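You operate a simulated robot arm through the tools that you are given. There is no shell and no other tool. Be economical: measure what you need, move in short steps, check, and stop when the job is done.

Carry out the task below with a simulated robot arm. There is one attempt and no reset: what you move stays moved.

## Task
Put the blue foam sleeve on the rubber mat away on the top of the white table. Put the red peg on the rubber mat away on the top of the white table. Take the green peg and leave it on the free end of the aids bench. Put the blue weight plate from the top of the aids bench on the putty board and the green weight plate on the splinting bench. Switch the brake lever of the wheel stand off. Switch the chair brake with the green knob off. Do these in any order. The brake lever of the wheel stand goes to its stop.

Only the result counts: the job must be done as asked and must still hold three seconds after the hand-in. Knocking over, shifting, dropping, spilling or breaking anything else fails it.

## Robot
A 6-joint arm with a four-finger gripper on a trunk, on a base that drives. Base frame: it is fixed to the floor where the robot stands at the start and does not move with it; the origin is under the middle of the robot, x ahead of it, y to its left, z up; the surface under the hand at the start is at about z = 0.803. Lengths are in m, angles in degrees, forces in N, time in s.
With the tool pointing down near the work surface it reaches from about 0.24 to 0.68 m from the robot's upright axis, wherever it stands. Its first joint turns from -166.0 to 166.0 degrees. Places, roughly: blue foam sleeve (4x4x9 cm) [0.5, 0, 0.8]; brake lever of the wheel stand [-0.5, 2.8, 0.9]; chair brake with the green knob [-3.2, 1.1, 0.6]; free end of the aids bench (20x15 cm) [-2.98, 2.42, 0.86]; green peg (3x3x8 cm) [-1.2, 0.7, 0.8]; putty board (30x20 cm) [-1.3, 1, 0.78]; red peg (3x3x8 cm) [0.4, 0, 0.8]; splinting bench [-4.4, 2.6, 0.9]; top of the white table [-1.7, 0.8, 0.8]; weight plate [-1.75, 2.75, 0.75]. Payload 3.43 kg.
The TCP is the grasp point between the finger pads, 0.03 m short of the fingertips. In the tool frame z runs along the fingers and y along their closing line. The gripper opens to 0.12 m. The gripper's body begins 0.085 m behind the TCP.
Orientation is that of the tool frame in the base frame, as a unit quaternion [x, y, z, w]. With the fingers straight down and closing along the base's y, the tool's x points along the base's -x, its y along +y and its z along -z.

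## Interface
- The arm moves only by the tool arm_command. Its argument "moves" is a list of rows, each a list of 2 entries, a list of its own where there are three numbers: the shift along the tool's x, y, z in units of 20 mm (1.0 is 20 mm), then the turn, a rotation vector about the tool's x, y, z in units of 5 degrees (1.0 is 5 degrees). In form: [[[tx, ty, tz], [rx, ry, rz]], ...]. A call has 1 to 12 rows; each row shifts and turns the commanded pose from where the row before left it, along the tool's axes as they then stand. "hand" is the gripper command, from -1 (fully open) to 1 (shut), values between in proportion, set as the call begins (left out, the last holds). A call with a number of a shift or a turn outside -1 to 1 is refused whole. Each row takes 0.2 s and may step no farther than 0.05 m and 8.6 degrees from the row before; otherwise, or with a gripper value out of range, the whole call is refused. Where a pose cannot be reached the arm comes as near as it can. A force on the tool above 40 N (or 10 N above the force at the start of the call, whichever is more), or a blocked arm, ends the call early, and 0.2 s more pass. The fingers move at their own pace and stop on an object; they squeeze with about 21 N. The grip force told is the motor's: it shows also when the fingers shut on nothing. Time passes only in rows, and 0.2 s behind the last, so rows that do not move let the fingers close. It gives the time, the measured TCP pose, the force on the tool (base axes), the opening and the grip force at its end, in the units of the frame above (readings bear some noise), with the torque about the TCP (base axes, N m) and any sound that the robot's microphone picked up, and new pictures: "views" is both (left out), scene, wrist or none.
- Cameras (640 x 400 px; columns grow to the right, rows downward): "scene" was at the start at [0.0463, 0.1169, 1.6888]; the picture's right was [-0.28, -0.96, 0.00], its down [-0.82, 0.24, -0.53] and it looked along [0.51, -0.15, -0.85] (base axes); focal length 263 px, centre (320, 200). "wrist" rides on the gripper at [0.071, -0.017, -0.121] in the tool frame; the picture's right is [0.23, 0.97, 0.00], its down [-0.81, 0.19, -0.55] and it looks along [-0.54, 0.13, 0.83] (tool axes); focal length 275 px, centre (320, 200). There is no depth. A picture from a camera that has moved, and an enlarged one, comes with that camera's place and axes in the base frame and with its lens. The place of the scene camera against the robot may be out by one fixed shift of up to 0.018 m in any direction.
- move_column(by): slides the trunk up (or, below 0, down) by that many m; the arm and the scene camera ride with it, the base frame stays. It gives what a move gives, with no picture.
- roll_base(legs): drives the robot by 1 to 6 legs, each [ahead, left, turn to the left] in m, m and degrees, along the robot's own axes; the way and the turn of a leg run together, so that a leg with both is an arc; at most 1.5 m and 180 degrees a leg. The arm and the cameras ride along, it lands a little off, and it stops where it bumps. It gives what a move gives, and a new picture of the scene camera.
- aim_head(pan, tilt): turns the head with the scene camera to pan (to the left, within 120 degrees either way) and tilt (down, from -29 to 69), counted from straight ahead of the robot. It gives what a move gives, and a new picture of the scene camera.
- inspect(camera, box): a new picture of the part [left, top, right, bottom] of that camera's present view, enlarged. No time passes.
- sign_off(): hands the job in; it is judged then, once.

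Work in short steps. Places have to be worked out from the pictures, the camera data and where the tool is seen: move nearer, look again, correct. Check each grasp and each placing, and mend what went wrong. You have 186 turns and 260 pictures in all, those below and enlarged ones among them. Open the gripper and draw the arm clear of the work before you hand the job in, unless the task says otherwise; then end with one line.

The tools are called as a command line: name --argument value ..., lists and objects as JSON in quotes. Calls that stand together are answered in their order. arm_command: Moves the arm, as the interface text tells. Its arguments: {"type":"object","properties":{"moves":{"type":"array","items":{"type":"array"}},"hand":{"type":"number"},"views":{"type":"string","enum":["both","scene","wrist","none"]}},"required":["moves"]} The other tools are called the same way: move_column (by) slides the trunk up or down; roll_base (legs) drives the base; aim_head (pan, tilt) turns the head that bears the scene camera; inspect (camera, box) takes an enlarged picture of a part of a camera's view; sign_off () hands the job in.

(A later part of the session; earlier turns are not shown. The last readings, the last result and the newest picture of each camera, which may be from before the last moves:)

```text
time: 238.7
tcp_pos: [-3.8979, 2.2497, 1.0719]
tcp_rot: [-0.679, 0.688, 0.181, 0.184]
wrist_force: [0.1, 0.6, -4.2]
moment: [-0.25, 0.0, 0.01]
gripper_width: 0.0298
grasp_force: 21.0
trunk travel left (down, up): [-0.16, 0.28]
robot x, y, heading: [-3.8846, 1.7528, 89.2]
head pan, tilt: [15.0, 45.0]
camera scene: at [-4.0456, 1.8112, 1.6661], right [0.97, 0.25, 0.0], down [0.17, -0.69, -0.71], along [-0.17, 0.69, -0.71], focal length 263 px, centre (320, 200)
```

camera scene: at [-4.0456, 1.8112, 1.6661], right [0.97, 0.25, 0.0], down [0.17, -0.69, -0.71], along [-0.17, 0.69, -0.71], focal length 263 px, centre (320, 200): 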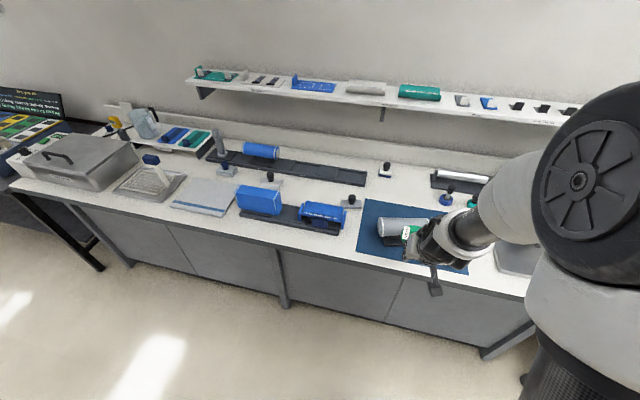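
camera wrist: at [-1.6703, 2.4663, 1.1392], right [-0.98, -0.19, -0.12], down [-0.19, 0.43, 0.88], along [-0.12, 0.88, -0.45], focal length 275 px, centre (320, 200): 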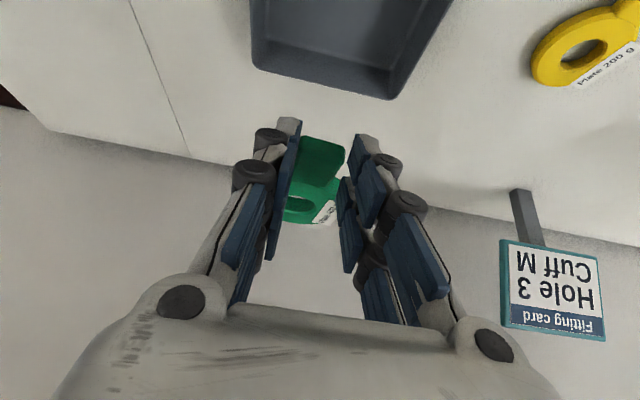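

A free patch on the splinting bench lies behind the blue mat, about (-3.92, 2.72). I drive 0.14 m closer and look with the wrist camera.

roll_base --legs '[[0.14, 0, 0]]'

arm_command --moves '[[[-0.616, 0, 0.933], [0, 0, 0]], [[-0.866, 0, 0.5], [0, 0, 0]], [[-0.866, 0, 0.5], [0, 0, 0]], [[-0.866, 0, 0.5], [0, 0, 0]]]' --views "both"

```text
time: 240.0
tcp_pos: [-3.8957, 2.3898, 1.0722]
tcp_rot: [-0.678, 0.688, 0.181, 0.184]
wrist_force: [0.4, -0.9, -4.0]
moment: [-0.3, 0.05, -0.02]
gripper_width: 0.0294
grasp_force: 21.5
trunk travel left (down, up): [-0.16, 0.28]
robot x, y, heading: [-3.8859, 1.8946, 89.2]
head pan, tilt: [15.0, 45.0]
camera scene: at [-4.044, 1.9506, 1.6661], right [0.97, 0.25, 0.0], down [0.17, -0.69, -0.71], along [-0.17, 0.68, -0.71], focal length 263 px, centre (320, 200)
```

scene: 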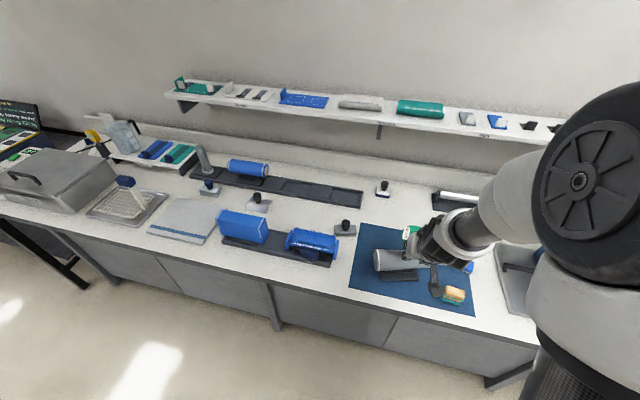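

```text
time: 241.0
tcp_pos: [-3.8945, 2.4511, 1.0603]
tcp_rot: [-0.679, 0.687, 0.181, 0.187]
wrist_force: [-0.8, 0.9, -3.5]
moment: [-0.3, 0.02, 0.04]
gripper_width: 0.0299
grasp_force: 20.6
out of reach, approached as far as the arm can: row 3, 4
trunk travel left (down, up): [-0.16, 0.28]
robot x, y, heading: [-3.8808, 1.8897, 89.3]
head pan, tilt: [15.0, 45.0]
camera scene: at [-4.044, 1.9494, 1.6662], right [0.97, 0.25, 0.0], down [0.17, -0.69, -0.71], along [-0.17, 0.68, -0.71], focal length 263 px, centre (320, 200)
camera wrist: at [-3.8807, 2.3277, 1.1285], right [-0.98, -0.19, -0.12], down [-0.19, 0.43, 0.88], along [-0.11, 0.88, -0.45], focal length 275 px, centre (320, 200)
```

scene: 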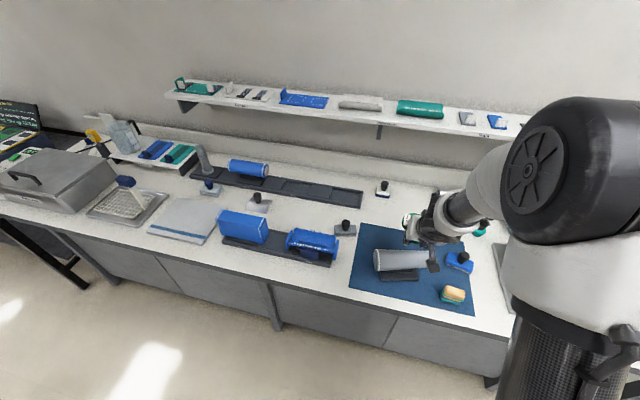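
wrist: 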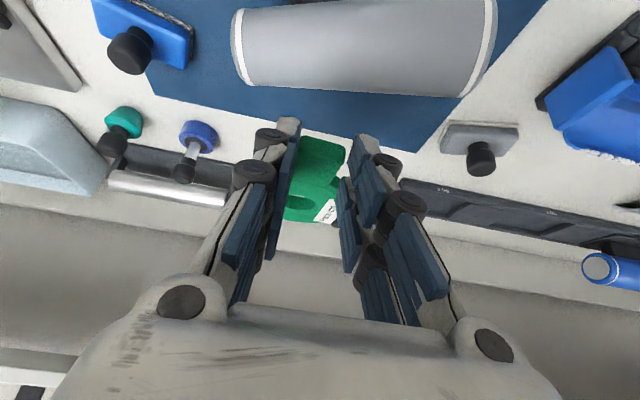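

The free patch is confirmed: x -4.05..-3.75, y 2.63..2.80. I continue forward at height, keeping clear of the roller.

arm_command --moves '[[[-0.866, 0, 0.5], [0, 0, 0]], [[-0.866, 0, 0.5], [0, 0, 0]], [[-0.866, 0, 0.5], [0, 0, 0]], [[-0.866, 0, 0.5], [0, 0, 0]], [[-0.866, 0, 0.5], [0, 0, 0]], [[-0.866, 0, 0.5], [0, 0, 0]]]' --views "wrist"

```text
time: 242.4
tcp_pos: [-3.8906, 2.5595, 1.0619]
tcp_rot: [-0.68, 0.687, 0.181, 0.183]
wrist_force: [0.4, 0.0, -5.4]
moment: [-0.26, 0.01, -0.01]
gripper_width: 0.0293
grasp_force: 21.0
out of reach, approached as far as the arm can: row 1
trunk travel left (down, up): [-0.16, 0.28]
robot x, y, heading: [-3.8847, 1.8936, 89.3]
head pan, tilt: [15.0, 45.0]
camera wrist: at [-3.8766, 2.4373, 1.1308], right [-0.98, -0.19, -0.12], down [-0.19, 0.43, 0.88], along [-0.12, 0.88, -0.46], focal length 275 px, centre (320, 200)
```

wrist: 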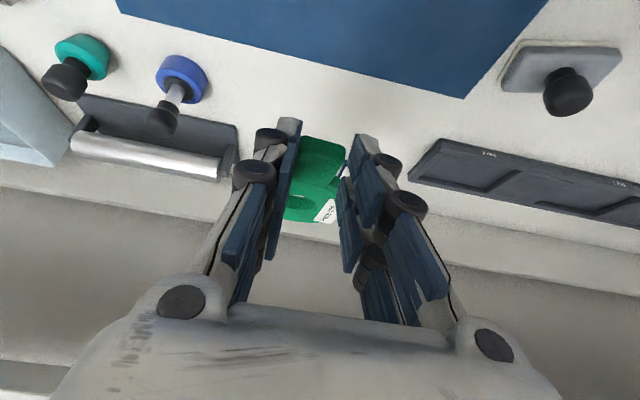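

Continue forward to y ≈ 2.655.

arm_command --moves '[[[-0.866, 0, 0.5], [0, 0, 0]], [[-0.866, 0, 0.5], [0, 0, 0]], [[-0.866, 0.1, 0.5], [0, 0, 0]], [[-0.866, 0.2, 0.5], [0, 0, 0]], [[-0.65, 0.2, 0.375], [0, 0, 0]], [[0.5, 0, 0.866], [0, 0, 0]], [[0.5, 0, 0.866], [0, 0, 0]], [[0.5, 0, 0.866], [0, 0, 0]]]' --views "both"

```text
time: 244.2
tcp_pos: [-3.9005, 2.6531, 0.9999]
tcp_rot: [-0.68, 0.687, 0.181, 0.182]
wrist_force: [-0.8, 0.5, -4.5]
moment: [-0.31, 0.06, 0.0]
gripper_width: 0.0294
grasp_force: 20.7
trunk travel left (down, up): [-0.16, 0.28]
robot x, y, heading: [-3.8814, 1.8919, 89.5]
head pan, tilt: [15.0, 45.0]
camera scene: at [-4.0441, 1.9498, 1.6661], right [0.97, 0.25, 0.0], down [0.17, -0.69, -0.71], along [-0.17, 0.68, -0.71], focal length 263 px, centre (320, 200)
camera wrist: at [-3.8852, 2.5306, 1.0681], right [-0.98, -0.19, -0.12], down [-0.19, 0.43, 0.88], along [-0.12, 0.88, -0.45], focal length 275 px, centre (320, 200)
```

scene: 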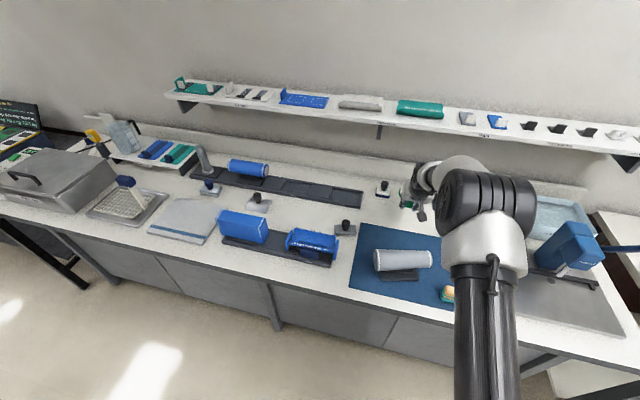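
wrist: 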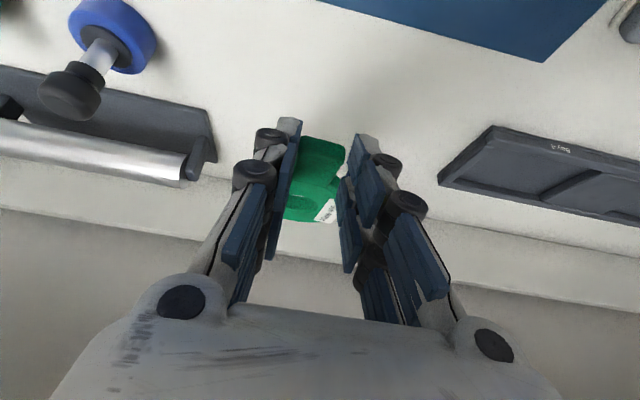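

Room on all sides. I lower 6 cm, then in fine steps.

arm_command --moves '[[[0.5, 0, 0.866], [0, 0, 0]], [[0.5, 0, 0.866], [0, 0, 0]], [[0.25, 0, 0.433], [0, 0, 0]]]' --views "wrist"

arm_command --moves '[[[0.12, 0, 0.2], [0, 0, 0]], [[0.12, 0, 0.2], [0, 0, 0]], [[0.06, 0, 0.1], [0, 0, 0]], [[0.06, 0, 0.1], [0, 0, 0]]]' --views "none"

```text
time: 245.0
tcp_pos: [-3.9006, 2.6544, 0.9504]
tcp_rot: [-0.68, 0.687, 0.181, 0.182]
wrist_force: [0.6, 0.2, -4.1]
moment: [-0.3, 0.02, 0.01]
gripper_width: 0.0297
grasp_force: 21.0
trunk travel left (down, up): [-0.16, 0.28]
robot x, y, heading: [-3.8851, 1.8948, 89.3]
head pan, tilt: [15.0, 45.0]
camera wrist: at [-3.8862, 2.5313, 1.0183], right [-0.98, -0.19, -0.12], down [-0.19, 0.43, 0.88], along [-0.12, 0.88, -0.45], focal length 275 px, centre (320, 200)
```

wrist: 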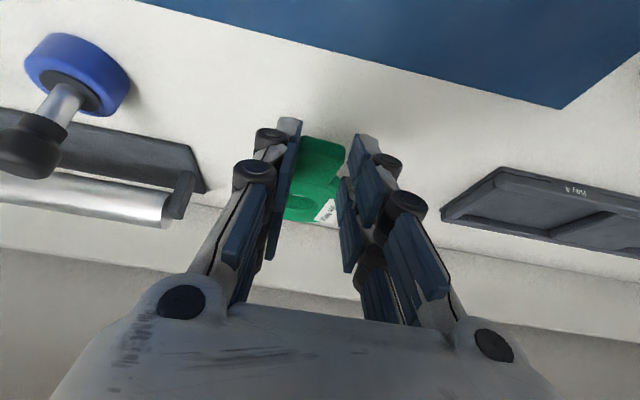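

```text
time: 246.0
tcp_pos: [-3.8995, 2.6529, 0.9383]
tcp_rot: [-0.679, 0.687, 0.182, 0.184]
wrist_force: [0.1, 0.2, -4.1]
moment: [-0.31, 0.04, 0.0]
gripper_width: 0.0295
grasp_force: 20.6
trunk travel left (down, up): [-0.16, 0.28]
robot x, y, heading: [-3.8808, 1.889, 88.9]
head pan, tilt: [15.0, 45.0]
```

Still hanging free; continue in small steps.

arm_command --moves '[[[0.08, 0, 0.13], [0, 0, 0]], [[0.08, 0, 0.13], [0, 0, 0]], [[0.08, 0, 0.13], [0, 0, 0]]]' --views "none"

arm_command --moves '[[[0.08, 0, 0.13], [0, 0, 0]], [[0.08, 0, 0.13], [0, 0, 0]]]' --views "none"

arm_command --moves '[[[0.08, 0, 0.13], [0, 0, 0]], [[0.08, 0, 0.13], [0, 0, 0]]]' --views "wrist"

```text
time: 246.8
tcp_pos: [-3.899, 2.6539, 0.9288]
tcp_rot: [-0.679, 0.688, 0.181, 0.183]
wrist_force: [0.1, -0.6, -3.9]
moment: [-0.27, 0.02, -0.02]
gripper_width: 0.0296
grasp_force: 21.2
trunk travel left (down, up): [-0.16, 0.28]
robot x, y, heading: [-3.8809, 1.8946, 89.5]
head pan, tilt: [15.0, 45.0]
```

```text
time: 247.4
tcp_pos: [-3.9003, 2.6521, 0.9227]
tcp_rot: [-0.678, 0.688, 0.181, 0.184]
wrist_force: [0.7, -0.4, -3.4]
moment: [-0.26, -0.01, -0.02]
gripper_width: 0.0294
grasp_force: 20.6
trunk travel left (down, up): [-0.16, 0.28]
robot x, y, heading: [-3.8841, 1.8912, 89.3]
head pan, tilt: [15.0, 45.0]
```

```text
time: 248.0
tcp_pos: [-3.9, 2.652, 0.917]
tcp_rot: [-0.679, 0.687, 0.182, 0.183]
wrist_force: [-0.3, -0.1, -4.2]
moment: [-0.29, 0.01, 0.0]
gripper_width: 0.0292
grasp_force: 20.9
trunk travel left (down, up): [-0.16, 0.28]
robot x, y, heading: [-3.8891, 1.8957, 89.5]
head pan, tilt: [15.0, 45.0]
camera wrist: at [-3.8861, 2.5303, 0.9845], right [-0.98, -0.19, -0.12], down [-0.19, 0.43, 0.88], along [-0.12, 0.88, -0.45], focal length 275 px, centre (320, 200)
```

wrist: 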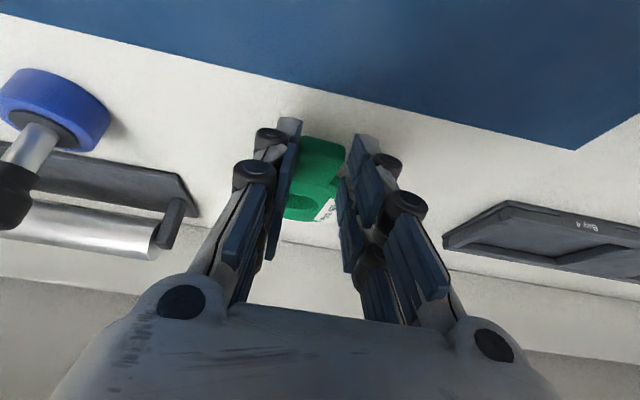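

Bench is likely near 0.86; keep lowering.

arm_command --moves '[[[0.08, 0, 0.13], [0, 0, 0]], [[0.08, 0, 0.13], [0, 0, 0]], [[0.08, 0, 0.13], [0, 0, 0]]]' --views "none"

arm_command --moves '[[[0.08, 0, 0.13], [0, 0, 0]], [[0.06, 0, 0.1], [0, 0, 0]]]' --views "none"

```text
time: 248.8
tcp_pos: [-3.901, 2.6525, 0.9067]
tcp_rot: [-0.679, 0.688, 0.181, 0.183]
wrist_force: [-0.2, -0.1, -4.6]
moment: [-0.31, 0.04, 0.0]
gripper_width: 0.0296
grasp_force: 20.7
trunk travel left (down, up): [-0.16, 0.28]
robot x, y, heading: [-3.8849, 1.894, 89.3]
head pan, tilt: [15.0, 45.0]
```

```text
time: 249.4
tcp_pos: [-3.8998, 2.6543, 0.9032]
tcp_rot: [-0.679, 0.686, 0.183, 0.185]
wrist_force: [0.4, -2.2, 3.8]
moment: [0.58, -0.01, -0.05]
gripper_width: 0.0298
grasp_force: 20.9
trunk travel left (down, up): [-0.16, 0.28]
robot x, y, heading: [-3.8875, 1.8902, 89.3]
head pan, tilt: [15.0, 45.0]
```

Contact. A touch more, then release and rise.

arm_command --moves '[[[0.06, 0, 0.1], [0, 0, 0]]]' --views "none"

arm_command --moves '[[[0, 0, 0], [0, 0, 0]], [[0, 0, 0], [0, 0, 0]], [[0, 0, 0], [0, 0, 0]], [[0, 0, 0], [0, 0, 0]]]' --hand 0 --views "none"

arm_command --moves '[[[-0.5, 0, -0.866], [0, 0, 0]], [[-0.5, 0, -0.866], [0, 0, 0]], [[-0.5, 0, -0.866], [0, 0, 0]], [[-0.5, 0, -0.866], [0, 0, 0]], [[-0.5, 0, -0.866], [0, 0, 0]], [[-0.5, 0, -0.866], [0, 0, 0]], [[-0.5, 0, -0.866], [0, 0, 0]], [[-0.5, 0, -0.866], [0, 0, 0]]]' --views "wrist"

```text
time: 249.8
tcp_pos: [-3.8994, 2.6536, 0.9023]
tcp_rot: [-0.678, 0.687, 0.183, 0.186]
wrist_force: [1.8, -1.9, 9.2]
moment: [0.2, -0.09, 0.0]
gripper_width: 0.0298
grasp_force: 20.4
trunk travel left (down, up): [-0.16, 0.28]
robot x, y, heading: [-3.8865, 1.892, 89.5]
head pan, tilt: [15.0, 45.0]
```

```text
time: 250.8
tcp_pos: [-3.8999, 2.6531, 0.8993]
tcp_rot: [-0.678, 0.688, 0.182, 0.183]
wrist_force: [-0.3, -0.4, -0.3]
moment: [-0.01, 0.01, -0.03]
gripper_width: 0.0602
grasp_force: 0.0
trunk travel left (down, up): [-0.16, 0.28]
robot x, y, heading: [-3.8804, 1.8953, 89.2]
head pan, tilt: [15.0, 45.0]
```

```text
time: 252.6
tcp_pos: [-3.8988, 2.6515, 1.0602]
tcp_rot: [-0.679, 0.687, 0.182, 0.183]
wrist_force: [0.0, -1.3, -0.2]
moment: [-0.01, -0.01, 0.0]
gripper_width: 0.0601
grasp_force: 0.1
trunk travel left (down, up): [-0.16, 0.28]
robot x, y, heading: [-3.8838, 1.8915, 89.3]
head pan, tilt: [15.0, 45.0]
camera wrist: at [-3.8848, 2.5299, 1.128], right [-0.98, -0.19, -0.11], down [-0.19, 0.43, 0.88], along [-0.12, 0.88, -0.45], focal length 275 px, centre (320, 200)
```

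wrist: 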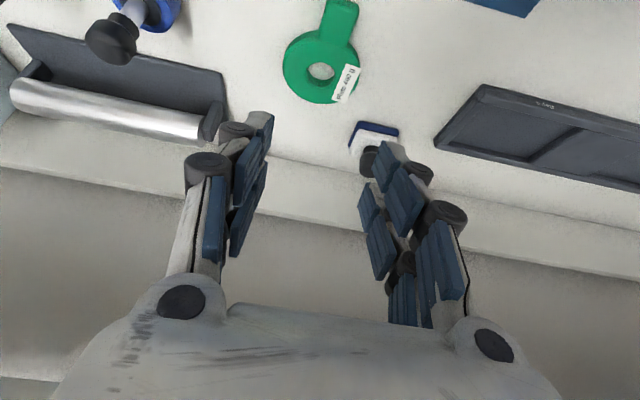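

Green plate lies on the bench. I retract, untilt the tool, and drive along to the wheel stand.

arm_command --moves '[[[0.866, 0, -0.5], [0, 0, 0]], [[0.866, 0, -0.5], [0, 0, 0]], [[0.866, 0, -0.5], [0, 0, 0]], [[0.866, 0, -0.5], [0, 0, 0]], [[0.866, 0, -0.5], [0, 0, 0]], [[0.866, 0, -0.5], [0, 0, 0]], [[0.866, 0, -0.5], [0, 0, 0]], [[0.866, 0, -0.5], [0, 0, 0]], [[0.866, 0, -0.5], [0, 0, 0]]]' --views "none"

roll_base --legs '[[-0.2, 0, 0], [0, -1.5, 0], [0, -1.5, 0]]'

arm_command --moves '[[[0, 0, 0], [0, 1, 0]], [[0, 0, 0], [0, 1, 0]], [[0, 0, 0], [0, 1, 0]], [[0, 0, 0], [0, 1, 0]], [[0, 0, 0], [0, 1, 0]], [[0, 0, 0], [0, 1, 0]]]' --views "none"

aim_head --pan 0 --tilt 30

```text
time: 254.6
tcp_pos: [-3.9028, 2.472, 1.0604]
tcp_rot: [-0.679, 0.687, 0.182, 0.184]
wrist_force: [0.1, -0.7, 0.6]
moment: [0.01, 0.01, -0.03]
gripper_width: 0.0602
grasp_force: 0.1
trunk travel left (down, up): [-0.16, 0.28]
robot x, y, heading: [-3.8856, 1.8904, 89.1]
head pan, tilt: [15.0, 45.0]
```

```text
time: 270.3
tcp_pos: [-0.9126, 2.2576, 1.0588]
tcp_rot: [0.689, -0.678, -0.183, -0.181]
wrist_force: [0.0, -0.3, 0.5]
moment: [0.02, 0.03, 0.01]
gripper_width: 0.0602
grasp_force: 0.1
trunk travel left (down, up): [-0.16, 0.28]
robot x, y, heading: [-0.8765, 1.6781, 91.1]
head pan, tilt: [15.0, 45.0]
camera scene: at [-1.0393, 1.7291, 1.6662], right [0.96, 0.27, 0.0], down [0.19, -0.68, -0.71], along [-0.19, 0.68, -0.71], focal length 263 px, centre (320, 200)
```

scene: 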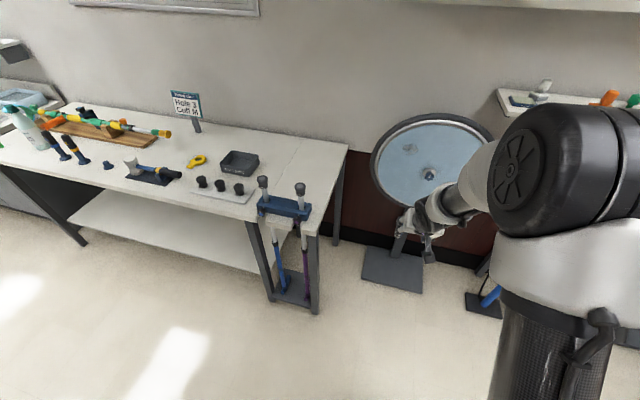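

```text
time: 271.7
tcp_pos: [-0.9137, 2.2581, 1.0596]
tcp_rot: [0.713, -0.701, 0.001, 0.001]
wrist_force: [0.7, 0.3, 0.3]
moment: [-0.02, -0.01, -0.02]
gripper_width: 0.0601
grasp_force: 0.0
trunk travel left (down, up): [-0.16, 0.28]
robot x, y, heading: [-0.8794, 1.6749, 91.1]
head pan, tilt: [15.0, 45.0]
```

```text
time: 272.5
tcp_pos: [-0.9132, 2.257, 1.0587]
tcp_rot: [0.713, -0.701, 0.0, 0.0]
wrist_force: [0.2, -0.7, -0.9]
moment: [0.0, 0.01, -0.01]
gripper_width: 0.06
grasp_force: 0.0
trunk travel left (down, up): [-0.16, 0.28]
robot x, y, heading: [-0.8756, 1.6769, 91.0]
head pan, tilt: [0.0, 30.0]
camera scene: at [-1.0189, 1.7415, 1.6887], right [1.0, 0.02, 0.0], down [0.01, -0.5, -0.87], along [-0.02, 0.87, -0.5], focal length 263 px, centre (320, 200)
```

scene: 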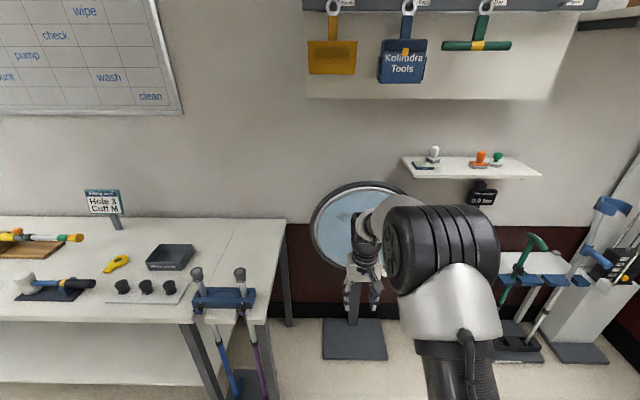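

The arm hides the stand's lever. I retract the arm and shift right so that the stand appears to the left.

arm_command --moves '[[[1, 0, 0], [0, 0, 0]], [[1, 0, 0], [0, 0, 0]], [[1, 0, 0], [0, 0, 0]], [[1, 0, 0], [0, 0, 0]], [[1, 0, 0], [0, 0, 0]], [[1, 0, 0], [0, 0, 0]], [[1, 0, 0], [0, 0, 0]], [[1, 0, 0], [0, 0, 0]], [[1, 0, 0], [0, 0, 0]], [[1, 0, 0], [0, 0, 0]]]' --views "none"

roll_base --legs '[[0, -0.5, 0]]'

aim_head --pan 10 --tilt 33

```text
time: 274.7
tcp_pos: [-0.9091, 2.0565, 1.06]
tcp_rot: [0.713, -0.701, 0.0, 0.0]
wrist_force: [0.4, -0.4, -0.7]
moment: [0.06, -0.04, -0.01]
gripper_width: 0.0597
grasp_force: 0.0
trunk travel left (down, up): [-0.16, 0.28]
robot x, y, heading: [-0.8792, 1.6794, 90.9]
head pan, tilt: [0.0, 30.0]
```

```text
time: 277.6
tcp_pos: [-0.4071, 2.0633, 1.0595]
tcp_rot: [0.712, -0.703, 0.0, 0.001]
wrist_force: [-0.4, 0.5, -0.4]
moment: [-0.03, 0.01, -0.02]
gripper_width: 0.06
grasp_force: 0.0
trunk travel left (down, up): [-0.16, 0.28]
robot x, y, heading: [-0.3793, 1.6837, 90.5]
head pan, tilt: [0.0, 30.0]
camera scene: at [-0.5177, 1.7491, 1.6889], right [1.0, 0.01, 0.0], down [0.01, -0.5, -0.87], along [-0.01, 0.87, -0.5], focal length 263 px, centre (320, 200)
```

scene: 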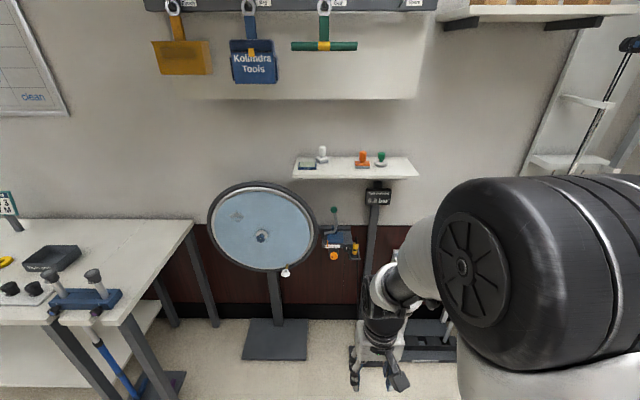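

```text
time: 278.4
tcp_pos: [-0.4078, 2.064, 1.0595]
tcp_rot: [0.711, -0.703, 0.0, 0.0]
wrist_force: [-0.6, 0.2, -0.7]
moment: [0.01, 0.01, 0.03]
gripper_width: 0.06
grasp_force: 0.1
trunk travel left (down, up): [-0.16, 0.28]
robot x, y, heading: [-0.379, 1.6864, 90.9]
head pan, tilt: [10.0, 33.0]
camera scene: at [-0.5338, 1.7462, 1.6841], right [0.98, 0.18, 0.0], down [0.1, -0.54, -0.84], along [-0.15, 0.82, -0.54], focal length 263 px, centre (320, 200)
```

scene: 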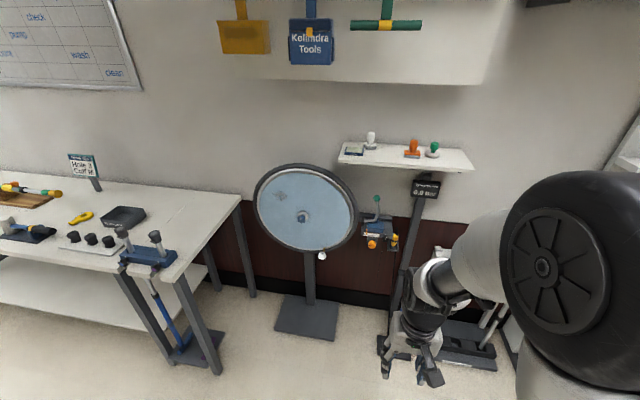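

inspect --camera "scene" --box '[335, 175, 455, 260]'

inspect --camera "scene" --box '[240, 155, 460, 290]'

```text
4.71 times, centred on (395, 218) of scene
camera zoom: at [-0.5338, 1.7462, 1.6841], right [0.98, 0.18, 0.0], down [0.1, -0.54, -0.84], along [-0.15, 0.82, -0.54], focal length 1240 px, centre (-33, 118)
```

zoom: 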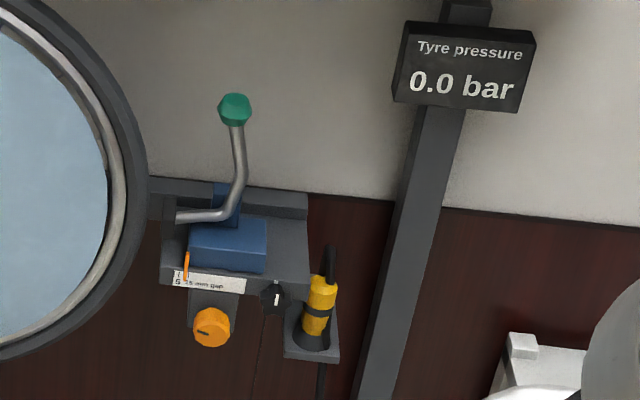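

```text
2.91 times, centred on (350, 222) of scene
camera zoom: at [-0.5338, 1.7462, 1.6841], right [0.98, 0.18, 0.0], down [0.1, -0.54, -0.84], along [-0.15, 0.82, -0.54], focal length 766 px, centre (233, 134)
```

zoom: 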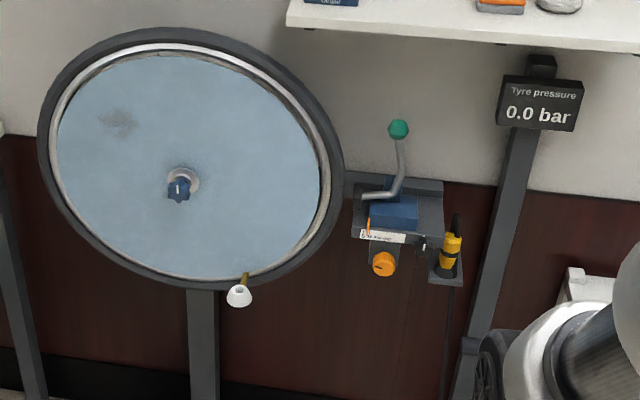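

The brake is a green-knobbed lever beside the wheel, near (-0.46, 2.8, 1.03), under a shelf. I'll come at it with a near-horizontal tool: drive closer and tilt the tool 60° forward.

roll_base --legs '[[0.25, 0.05, 0]]'

arm_command --moves '[[[0, 0, 0], [0, -1, 0]], [[0, 0, 0], [0, -1, 0]], [[0, 0, 0], [0, -1, 0]], [[0, 0, 0], [0, -1, 0]], [[0, 0, 0], [0, -1, 0]], [[0, 0, 0], [0, -1, 0]], [[0, 0, 0], [0, -1, 0]], [[0, 0, 0], [0, -1, 0]], [[0, 0, 0], [0, -1, 0]], [[0, 0, 0], [0, -1, 0]], [[0, 0, 0], [0, -1, 0]], [[0, 0, 0], [0, -1, 0]]]' --hand -0.33 --views "both"

```text
time: 280.2
tcp_pos: [-0.4612, 2.3115, 1.0597]
tcp_rot: [0.712, -0.702, 0.001, 0.001]
wrist_force: [-0.6, 0.8, -0.2]
moment: [-0.01, -0.02, 0.02]
gripper_width: 0.0602
grasp_force: 0.1
trunk travel left (down, up): [-0.16, 0.28]
robot x, y, heading: [-0.4301, 1.9324, 91.1]
head pan, tilt: [10.0, 33.0]
camera scene: at [-0.5863, 1.9942, 1.684], right [0.98, 0.19, 0.0], down [0.1, -0.54, -0.84], along [-0.16, 0.82, -0.55], focal length 263 px, centre (320, 200)
```

scene: 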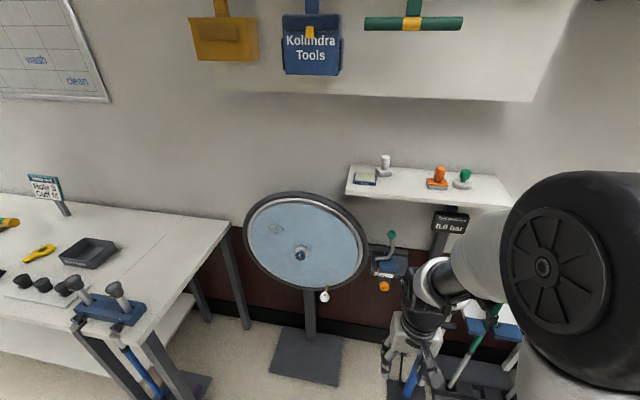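

```text
time: 282.8
tcp_pos: [-0.4684, 2.4055, 1.0652]
tcp_rot: [0.654, -0.644, -0.26, -0.3]
wrist_force: [-0.1, 0.4, 0.2]
moment: [-0.01, 0.0, -0.01]
gripper_width: 0.0797
grasp_force: 0.2
out of reach, approached as far as the arm can: row 5, 6, 7, 8, 9, 10, 11, 12
trunk travel left (down, up): [-0.16, 0.28]
robot x, y, heading: [-0.4325, 1.9294, 90.9]
head pan, tilt: [10.0, 33.0]
camera scene: at [-0.5857, 1.993, 1.6841], right [0.98, 0.19, 0.0], down [0.1, -0.53, -0.84], along [-0.16, 0.82, -0.54], focal length 263 px, centre (320, 200)
camera wrist: at [-0.4549, 2.267, 1.0948], right [-0.96, -0.15, -0.22], down [-0.25, 0.16, 0.96], along [-0.11, 0.98, -0.19], focal length 275 px, centre (320, 200)
```

scene: 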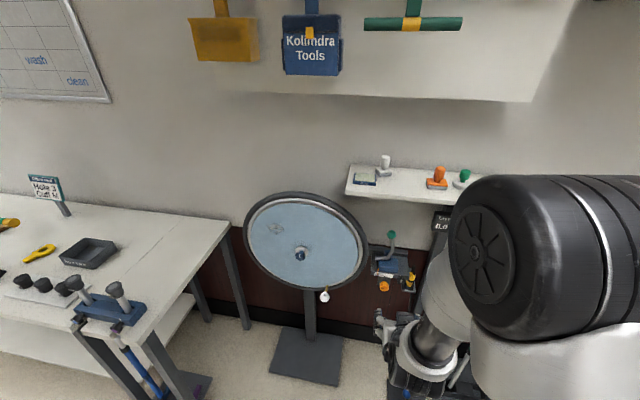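
wrist: 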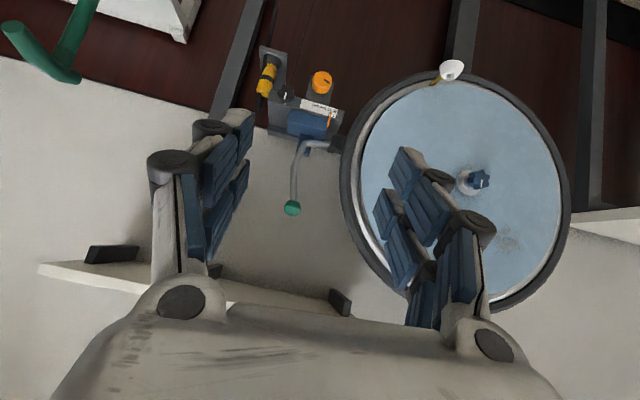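

Knob triangulates to about (-0.466, 2.77, 1.03). I zoom in on the brake from the wrist camera.

inspect --camera "wrist" --box '[255, 60, 375, 225]'

inspect --camera "scene" --box '[350, 220, 430, 300]'

```text
2.42 times, centred on (315, 142) of wrist
camera zoom: at [-0.4549, 2.267, 1.0948], right [-0.96, -0.15, -0.22], down [-0.25, 0.16, 0.96], along [-0.11, 0.98, -0.19], focal length 667 px, centre (332, 339)
```

zoom: 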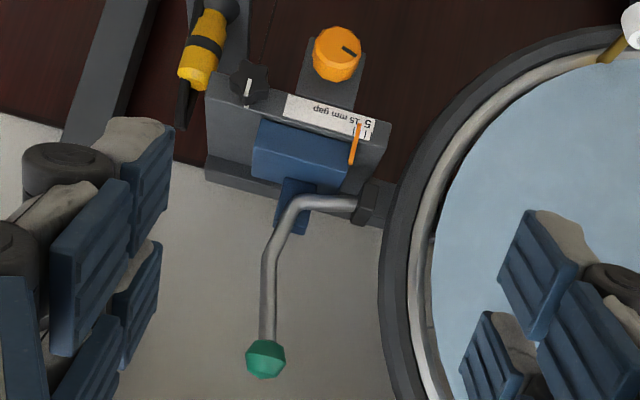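

```text
5.00 times, centred on (390, 260) of scene
camera zoom: at [-0.5857, 1.993, 1.6841], right [0.98, 0.19, 0.0], down [0.1, -0.53, -0.84], along [-0.16, 0.82, -0.54], focal length 1317 px, centre (-30, -100)
```

zoom: 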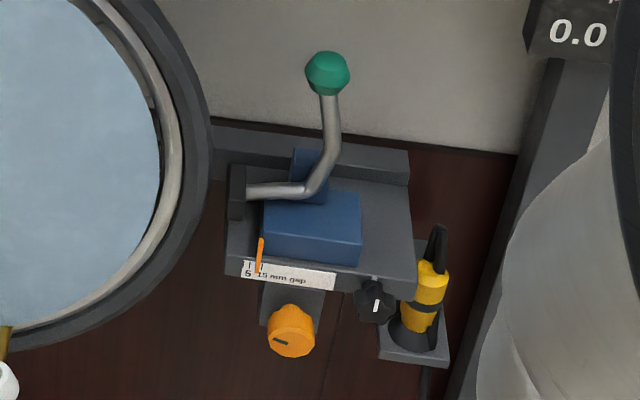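

The shoe is against the tyre. I drive 12 cm closer so that the knob is in reach, then check the alignment.

roll_base --legs '[[0.12, 0, 0]]'

arm_command --moves '[[[-0.686, 0, 0.727], [0, 0, 0]], [[-0.686, 0, 0.727], [0, 0, 0]], [[-0.686, 0, 0.727], [0, 0, 0]], [[-0.686, 0, 0.727], [0, 0, 0]], [[-0.686, 0, 0.727], [0, 0, 0]]]' --views "both"

```text
time: 284.0
tcp_pos: [-0.4692, 2.5252, 1.0633]
tcp_rot: [0.655, -0.644, -0.259, -0.299]
wrist_force: [-1.2, 0.6, -0.2]
moment: [-0.05, 0.0, -0.01]
gripper_width: 0.0797
grasp_force: 0.1
trunk travel left (down, up): [-0.16, 0.28]
robot x, y, heading: [-0.4314, 2.0549, 90.9]
head pan, tilt: [10.0, 33.0]
camera scene: at [-0.5877, 2.1144, 1.684], right [0.98, 0.19, 0.0], down [0.1, -0.54, -0.84], along [-0.16, 0.82, -0.55], focal length 263 px, centre (320, 200)
```

scene: 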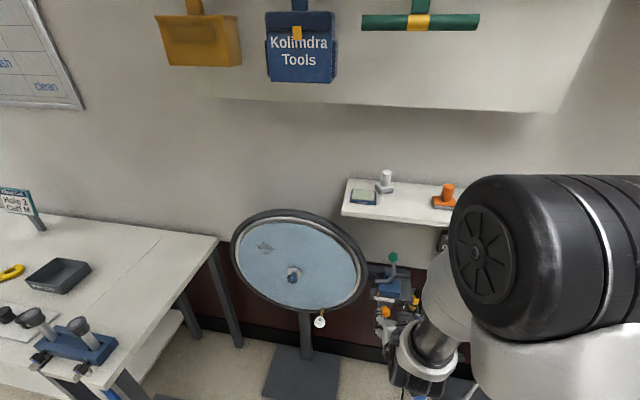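

```text
time: 285.2
tcp_pos: [-0.4694, 2.624, 1.0632]
tcp_rot: [0.655, -0.644, -0.259, -0.298]
wrist_force: [-0.2, 0.8, -0.7]
moment: [0.02, 0.03, 0.02]
gripper_width: 0.0796
grasp_force: 0.1
trunk travel left (down, up): [-0.16, 0.28]
robot x, y, heading: [-0.4288, 2.05, 91.2]
head pan, tilt: [10.0, 33.0]
camera scene: at [-0.5878, 2.1133, 1.684], right [0.98, 0.19, 0.0], down [0.1, -0.54, -0.84], along [-0.16, 0.82, -0.55], focal length 263 px, centre (320, 200)
camera wrist: at [-0.4559, 2.4874, 1.0953], right [-0.96, -0.15, -0.22], down [-0.25, 0.16, 0.96], along [-0.11, 0.98, -0.19], focal length 275 px, centre (320, 200)
```

scene: 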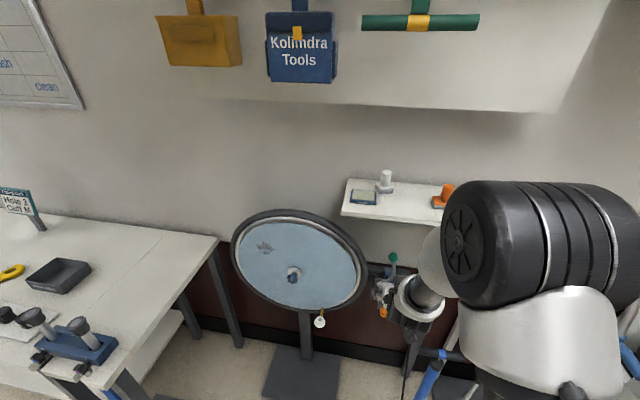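
wrist: 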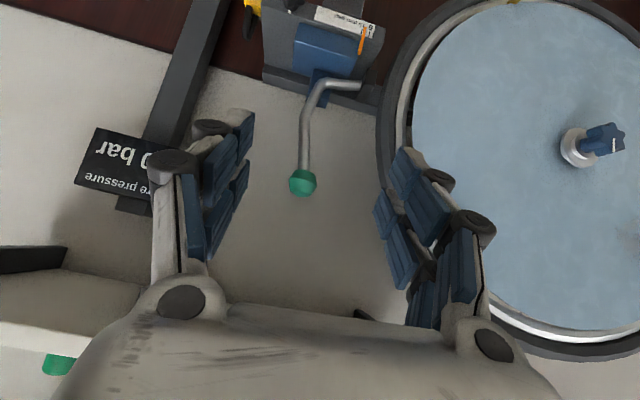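

Knob refined to about (-0.467, 2.785, 1.027). I advance most of the way and check.

arm_command --moves '[[[-0.468, 0, 0.787], [0, 0, 0]], [[-0.468, 0, 0.787], [0, 0, 0]], [[-0.468, 0, 0.787], [0, 0, 0]], [[-0.468, 0, 0.787], [0, 0, 0]], [[-0.468, 0, 0.787], [0, 0, 0]], [[-0.468, 0, 0.787], [0, 0, 0]]]' --views "wrist"

```text
time: 286.6
tcp_pos: [-0.4669, 2.7296, 1.0401]
tcp_rot: [0.654, -0.644, -0.259, -0.299]
wrist_force: [-0.6, 1.4, 0.7]
moment: [0.02, 0.03, 0.02]
gripper_width: 0.0796
grasp_force: 0.0
trunk travel left (down, up): [-0.16, 0.28]
robot x, y, heading: [-0.4311, 2.0484, 90.8]
head pan, tilt: [10.0, 33.0]
camera wrist: at [-0.4533, 2.5925, 1.0713], right [-0.96, -0.15, -0.22], down [-0.25, 0.16, 0.96], along [-0.11, 0.98, -0.19], focal length 275 px, centre (320, 200)
```

wrist: 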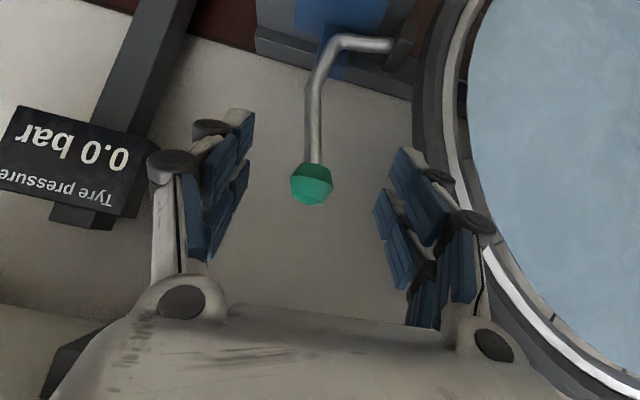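

Knob is centred between the fingers; advance to enclose it.

arm_command --moves '[[[-0.468, 0, 0.787], [0, 0, 0]], [[-0.468, 0, 0.787], [0, 0, 0]], [[-0.468, 0, 0.787], [0, 0, 0]]]' --views "wrist"

```text
time: 287.4
tcp_pos: [-0.465, 2.7845, 1.029]
tcp_rot: [0.654, -0.644, -0.26, -0.299]
wrist_force: [0.2, -0.1, -0.1]
moment: [-0.03, 0.01, 0.02]
gripper_width: 0.0795
grasp_force: 0.0
trunk travel left (down, up): [-0.16, 0.28]
robot x, y, heading: [-0.4356, 2.0504, 90.5]
head pan, tilt: [10.0, 33.0]
camera wrist: at [-0.452, 2.6469, 1.0597], right [-0.96, -0.15, -0.22], down [-0.25, 0.16, 0.96], along [-0.11, 0.98, -0.19], focal length 275 px, centre (320, 200)
```

wrist: 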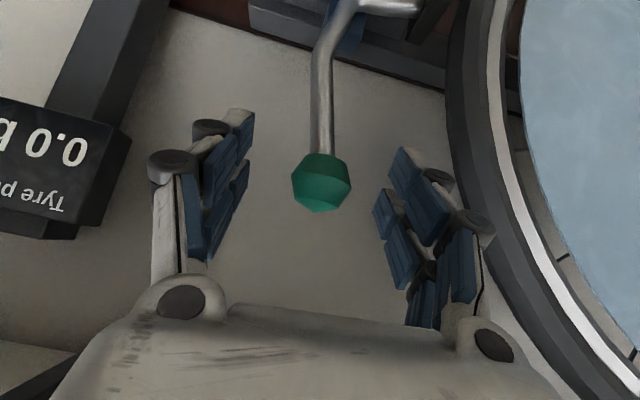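

The knob is at fingertip depth. I advance 2 cm more, narrow to 5 cm, and first test gently toward the wheel (−x).

arm_command --moves '[[[-0.5, 0, 0.75], [0, 0, 0]], [[-0.3, 0, 0.4], [0, 0, 0]], [[0, 0, 0], [0, 0, 0]], [[0, 0, 0], [0, 0, 0]]]' --hand 0.2 --views "wrist"

arm_command --moves '[[[0, 0.25, 0], [0, 0, 0]], [[0, 0.25, 0], [0, 0, 0]], [[0, 0.2, 0], [0, 0, 0]]]' --views "wrist"

```text
time: 288.4
tcp_pos: [-0.4637, 2.8113, 1.0236]
tcp_rot: [0.654, -0.644, -0.259, -0.3]
wrist_force: [-0.3, -1.1, 0.2]
moment: [-0.01, 0.0, -0.01]
gripper_width: 0.0479
grasp_force: 0.1
trunk travel left (down, up): [-0.16, 0.28]
robot x, y, heading: [-0.428, 2.0536, 90.4]
head pan, tilt: [10.0, 33.0]
camera wrist: at [-0.4512, 2.6739, 1.0555], right [-0.96, -0.15, -0.22], down [-0.25, 0.16, 0.96], along [-0.11, 0.98, -0.19], focal length 275 px, centre (320, 200)
```

wrist: 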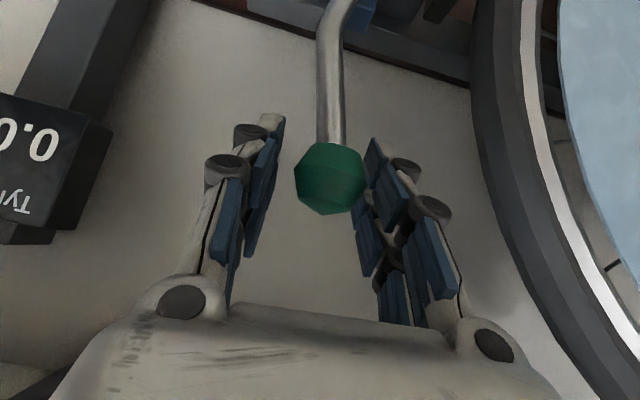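

```text
time: 289.2
tcp_pos: [-0.4764, 2.8125, 1.023]
tcp_rot: [0.653, -0.645, -0.259, -0.3]
wrist_force: [9.0, -0.8, -1.7]
moment: [0.13, 0.06, 0.16]
gripper_width: 0.0527
grasp_force: 3.9
trunk travel left (down, up): [-0.16, 0.28]
robot x, y, heading: [-0.4294, 2.0485, 90.6]
head pan, tilt: [10.0, 33.0]
camera wrist: at [-0.4637, 2.6749, 1.0539], right [-0.96, -0.15, -0.22], down [-0.25, 0.16, 0.96], along [-0.11, 0.98, -0.19], focal length 275 px, centre (320, 200)
```

wrist: 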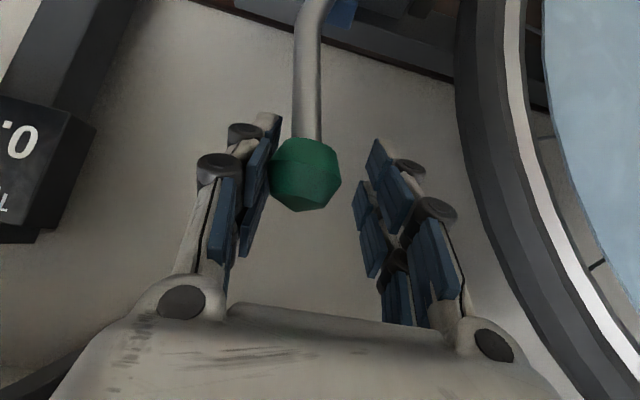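

Toward the wheel it resists at 9 N without moving. I back off and test the other way (+x).

arm_command --moves '[[[0, -0.6, 0], [0, 0, 0]], [[0, -0.4, 0], [0, 0, 0]], [[0, -0.3, 0], [0, 0, 0]], [[0, -0.2, 0], [0, 0, 0]]]' --views "wrist"

```text
time: 290.2
tcp_pos: [-0.45, 2.8112, 1.0261]
tcp_rot: [0.655, -0.643, -0.26, -0.3]
wrist_force: [-3.3, 0.5, 1.1]
moment: [-0.04, 0.05, -0.08]
gripper_width: 0.0498
grasp_force: 1.6
trunk travel left (down, up): [-0.16, 0.28]
robot x, y, heading: [-0.4301, 2.0488, 90.8]
head pan, tilt: [10.0, 33.0]
camera wrist: at [-0.4361, 2.674, 1.0567], right [-0.96, -0.15, -0.22], down [-0.25, 0.16, 0.96], along [-0.11, 0.98, -0.19], focal length 275 px, centre (320, 200)
```

wrist: 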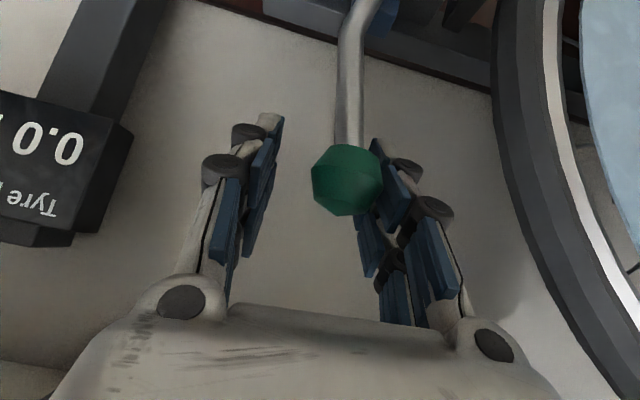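

Contact at 3 N and the knob seems to yield. Continue +x.

arm_command --moves '[[[0, -0.4, 0], [0, 0, 0]], [[0, -0.4, 0], [0, 0, 0]], [[0, -0.4, 0], [0, 0, 0]]]' --views "both"

```text
time: 291.0
tcp_pos: [-0.4234, 2.811, 1.0263]
tcp_rot: [0.654, -0.645, -0.259, -0.299]
wrist_force: [-2.8, -0.6, -0.8]
moment: [0.0, -0.02, -0.03]
gripper_width: 0.0497
grasp_force: 1.8
trunk travel left (down, up): [-0.16, 0.28]
robot x, y, heading: [-0.43, 2.0498, 90.8]
head pan, tilt: [10.0, 33.0]
camera scene: at [-0.5879, 2.1128, 1.684], right [0.98, 0.19, 0.0], down [0.1, -0.54, -0.84], along [-0.16, 0.82, -0.54], focal length 263 px, centre (320, 200)
camera wrist: at [-0.4111, 2.674, 1.0573], right [-0.96, -0.15, -0.22], down [-0.25, 0.16, 0.96], along [-0.11, 0.98, -0.19], focal length 275 px, centre (320, 200)
```

scene: 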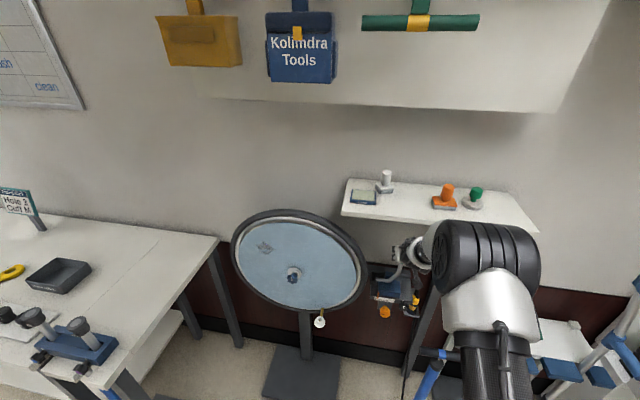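
wrist: 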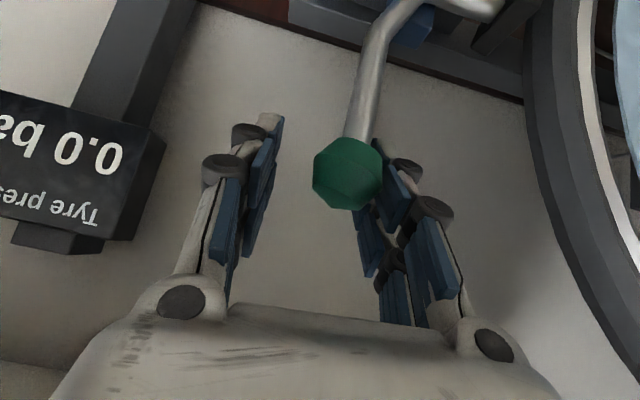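

It moves freely at 3 N; the gauge is well behind my fingers. I follow the arc down to its stop.

arm_command --moves '[[[0.07, -0.4, 0.07], [0, 0, 0]], [[0.09, -0.4, 0.09], [0, 0, 0]], [[0.12, -0.4, 0.12], [0, 0, 0]], [[0.15, -0.4, 0.14], [0, 0, 0]]]' --views "wrist"

```text
time: 292.0
tcp_pos: [-0.3983, 2.8158, 1.0177]
tcp_rot: [0.654, -0.646, -0.253, -0.301]
wrist_force: [0.2, 0.0, 0.0]
moment: [0.03, -0.07, 0.01]
gripper_width: 0.0485
grasp_force: 0.3
out of reach, approached as far as the arm can: row 4
trunk travel left (down, up): [-0.16, 0.28]
robot x, y, heading: [-0.4321, 2.0508, 90.7]
head pan, tilt: [10.0, 33.0]
camera wrist: at [-0.3871, 2.6785, 1.0496], right [-0.96, -0.14, -0.23], down [-0.25, 0.16, 0.95], along [-0.1, 0.98, -0.19], focal length 275 px, centre (320, 200)
```

wrist: 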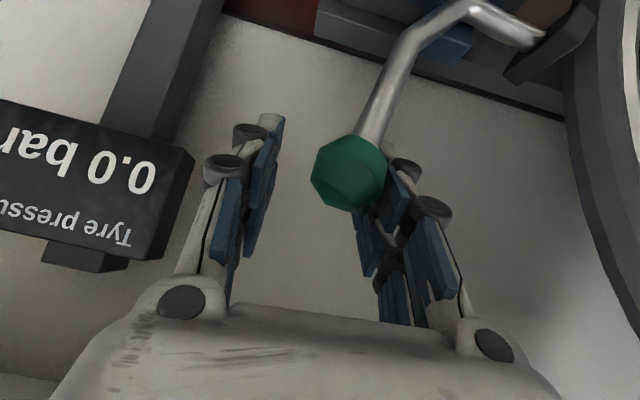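

Reach limit at this depth; I pull back 1.5 cm in y and continue the arc.

arm_command --moves '[[[0.55, 0, -0.58], [0, 0, 0]], [[0.15, -0.4, 0.14], [0, 0, 0]], [[0.18, -0.4, 0.17], [0, 0, 0]], [[0.2, -0.4, 0.2], [0, 0, 0]]]' --views "wrist"

```text
time: 293.0
tcp_pos: [-0.3986, 2.8151, 1.0135]
tcp_rot: [0.654, -0.646, -0.254, -0.301]
wrist_force: [0.5, -0.4, 0.3]
moment: [-0.04, -0.05, 0.0]
gripper_width: 0.0482
grasp_force: 0.0
out of reach, approached as far as the arm can: row 1, 2, 3, 4
trunk travel left (down, up): [-0.16, 0.28]
robot x, y, heading: [-0.4301, 2.0494, 90.6]
head pan, tilt: [10.0, 33.0]
camera wrist: at [-0.388, 2.6776, 1.0456], right [-0.96, -0.14, -0.23], down [-0.25, 0.16, 0.95], along [-0.1, 0.98, -0.19], focal length 275 px, centre (320, 200)
```

wrist: 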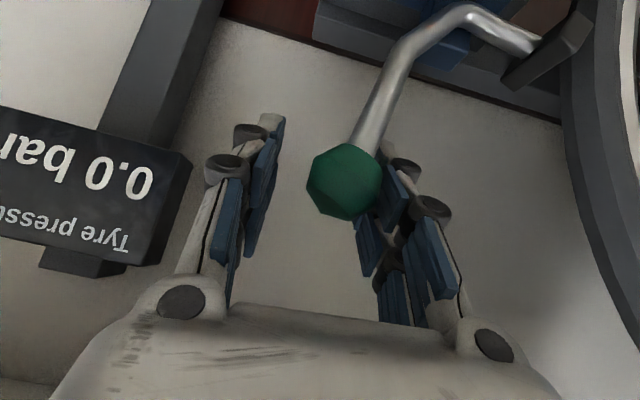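

A joint limit holds me here. I withdraw from the knob, then re-park the base further right for the rest of the stroke.

arm_command --moves '[[[0, 0.2, -0.5], [0, 0, 0]], [[0.3, 0.1, -0.8], [0, 0, 0]], [[0.5, 0, -0.8], [0, 0, 0]], [[0.686, 0, -0.727], [0, 0, 0]], [[0.686, 0, -0.727], [0, 0, 0]], [[0.686, 0, -0.727], [0, 0, 0]], [[0.686, 0, -0.727], [0, 0, 0]]]' --views "wrist"

```text
time: 294.6
tcp_pos: [-0.4423, 2.709, 1.0415]
tcp_rot: [0.654, -0.645, -0.255, -0.302]
wrist_force: [0.5, 0.0, -0.5]
moment: [0.02, 0.0, 0.0]
gripper_width: 0.0481
grasp_force: 0.1
out of reach, approached as far as the arm can: row 2, 3, 4, 5, 6, 7
trunk travel left (down, up): [-0.16, 0.28]
robot x, y, heading: [-0.4322, 2.0502, 90.8]
head pan, tilt: [10.0, 33.0]
camera wrist: at [-0.4306, 2.5715, 1.0734], right [-0.96, -0.14, -0.23], down [-0.25, 0.16, 0.95], along [-0.1, 0.98, -0.19], focal length 275 px, centre (320, 200)
```

wrist: 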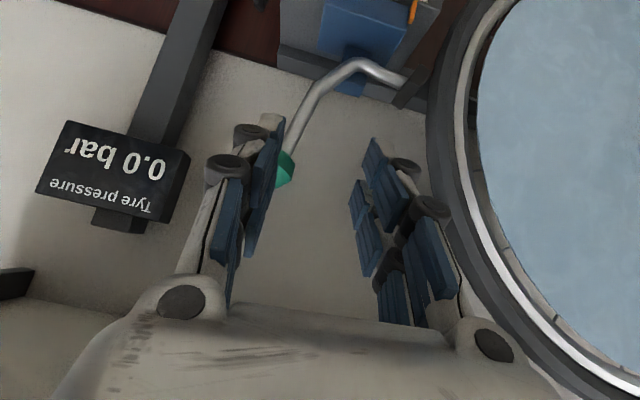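

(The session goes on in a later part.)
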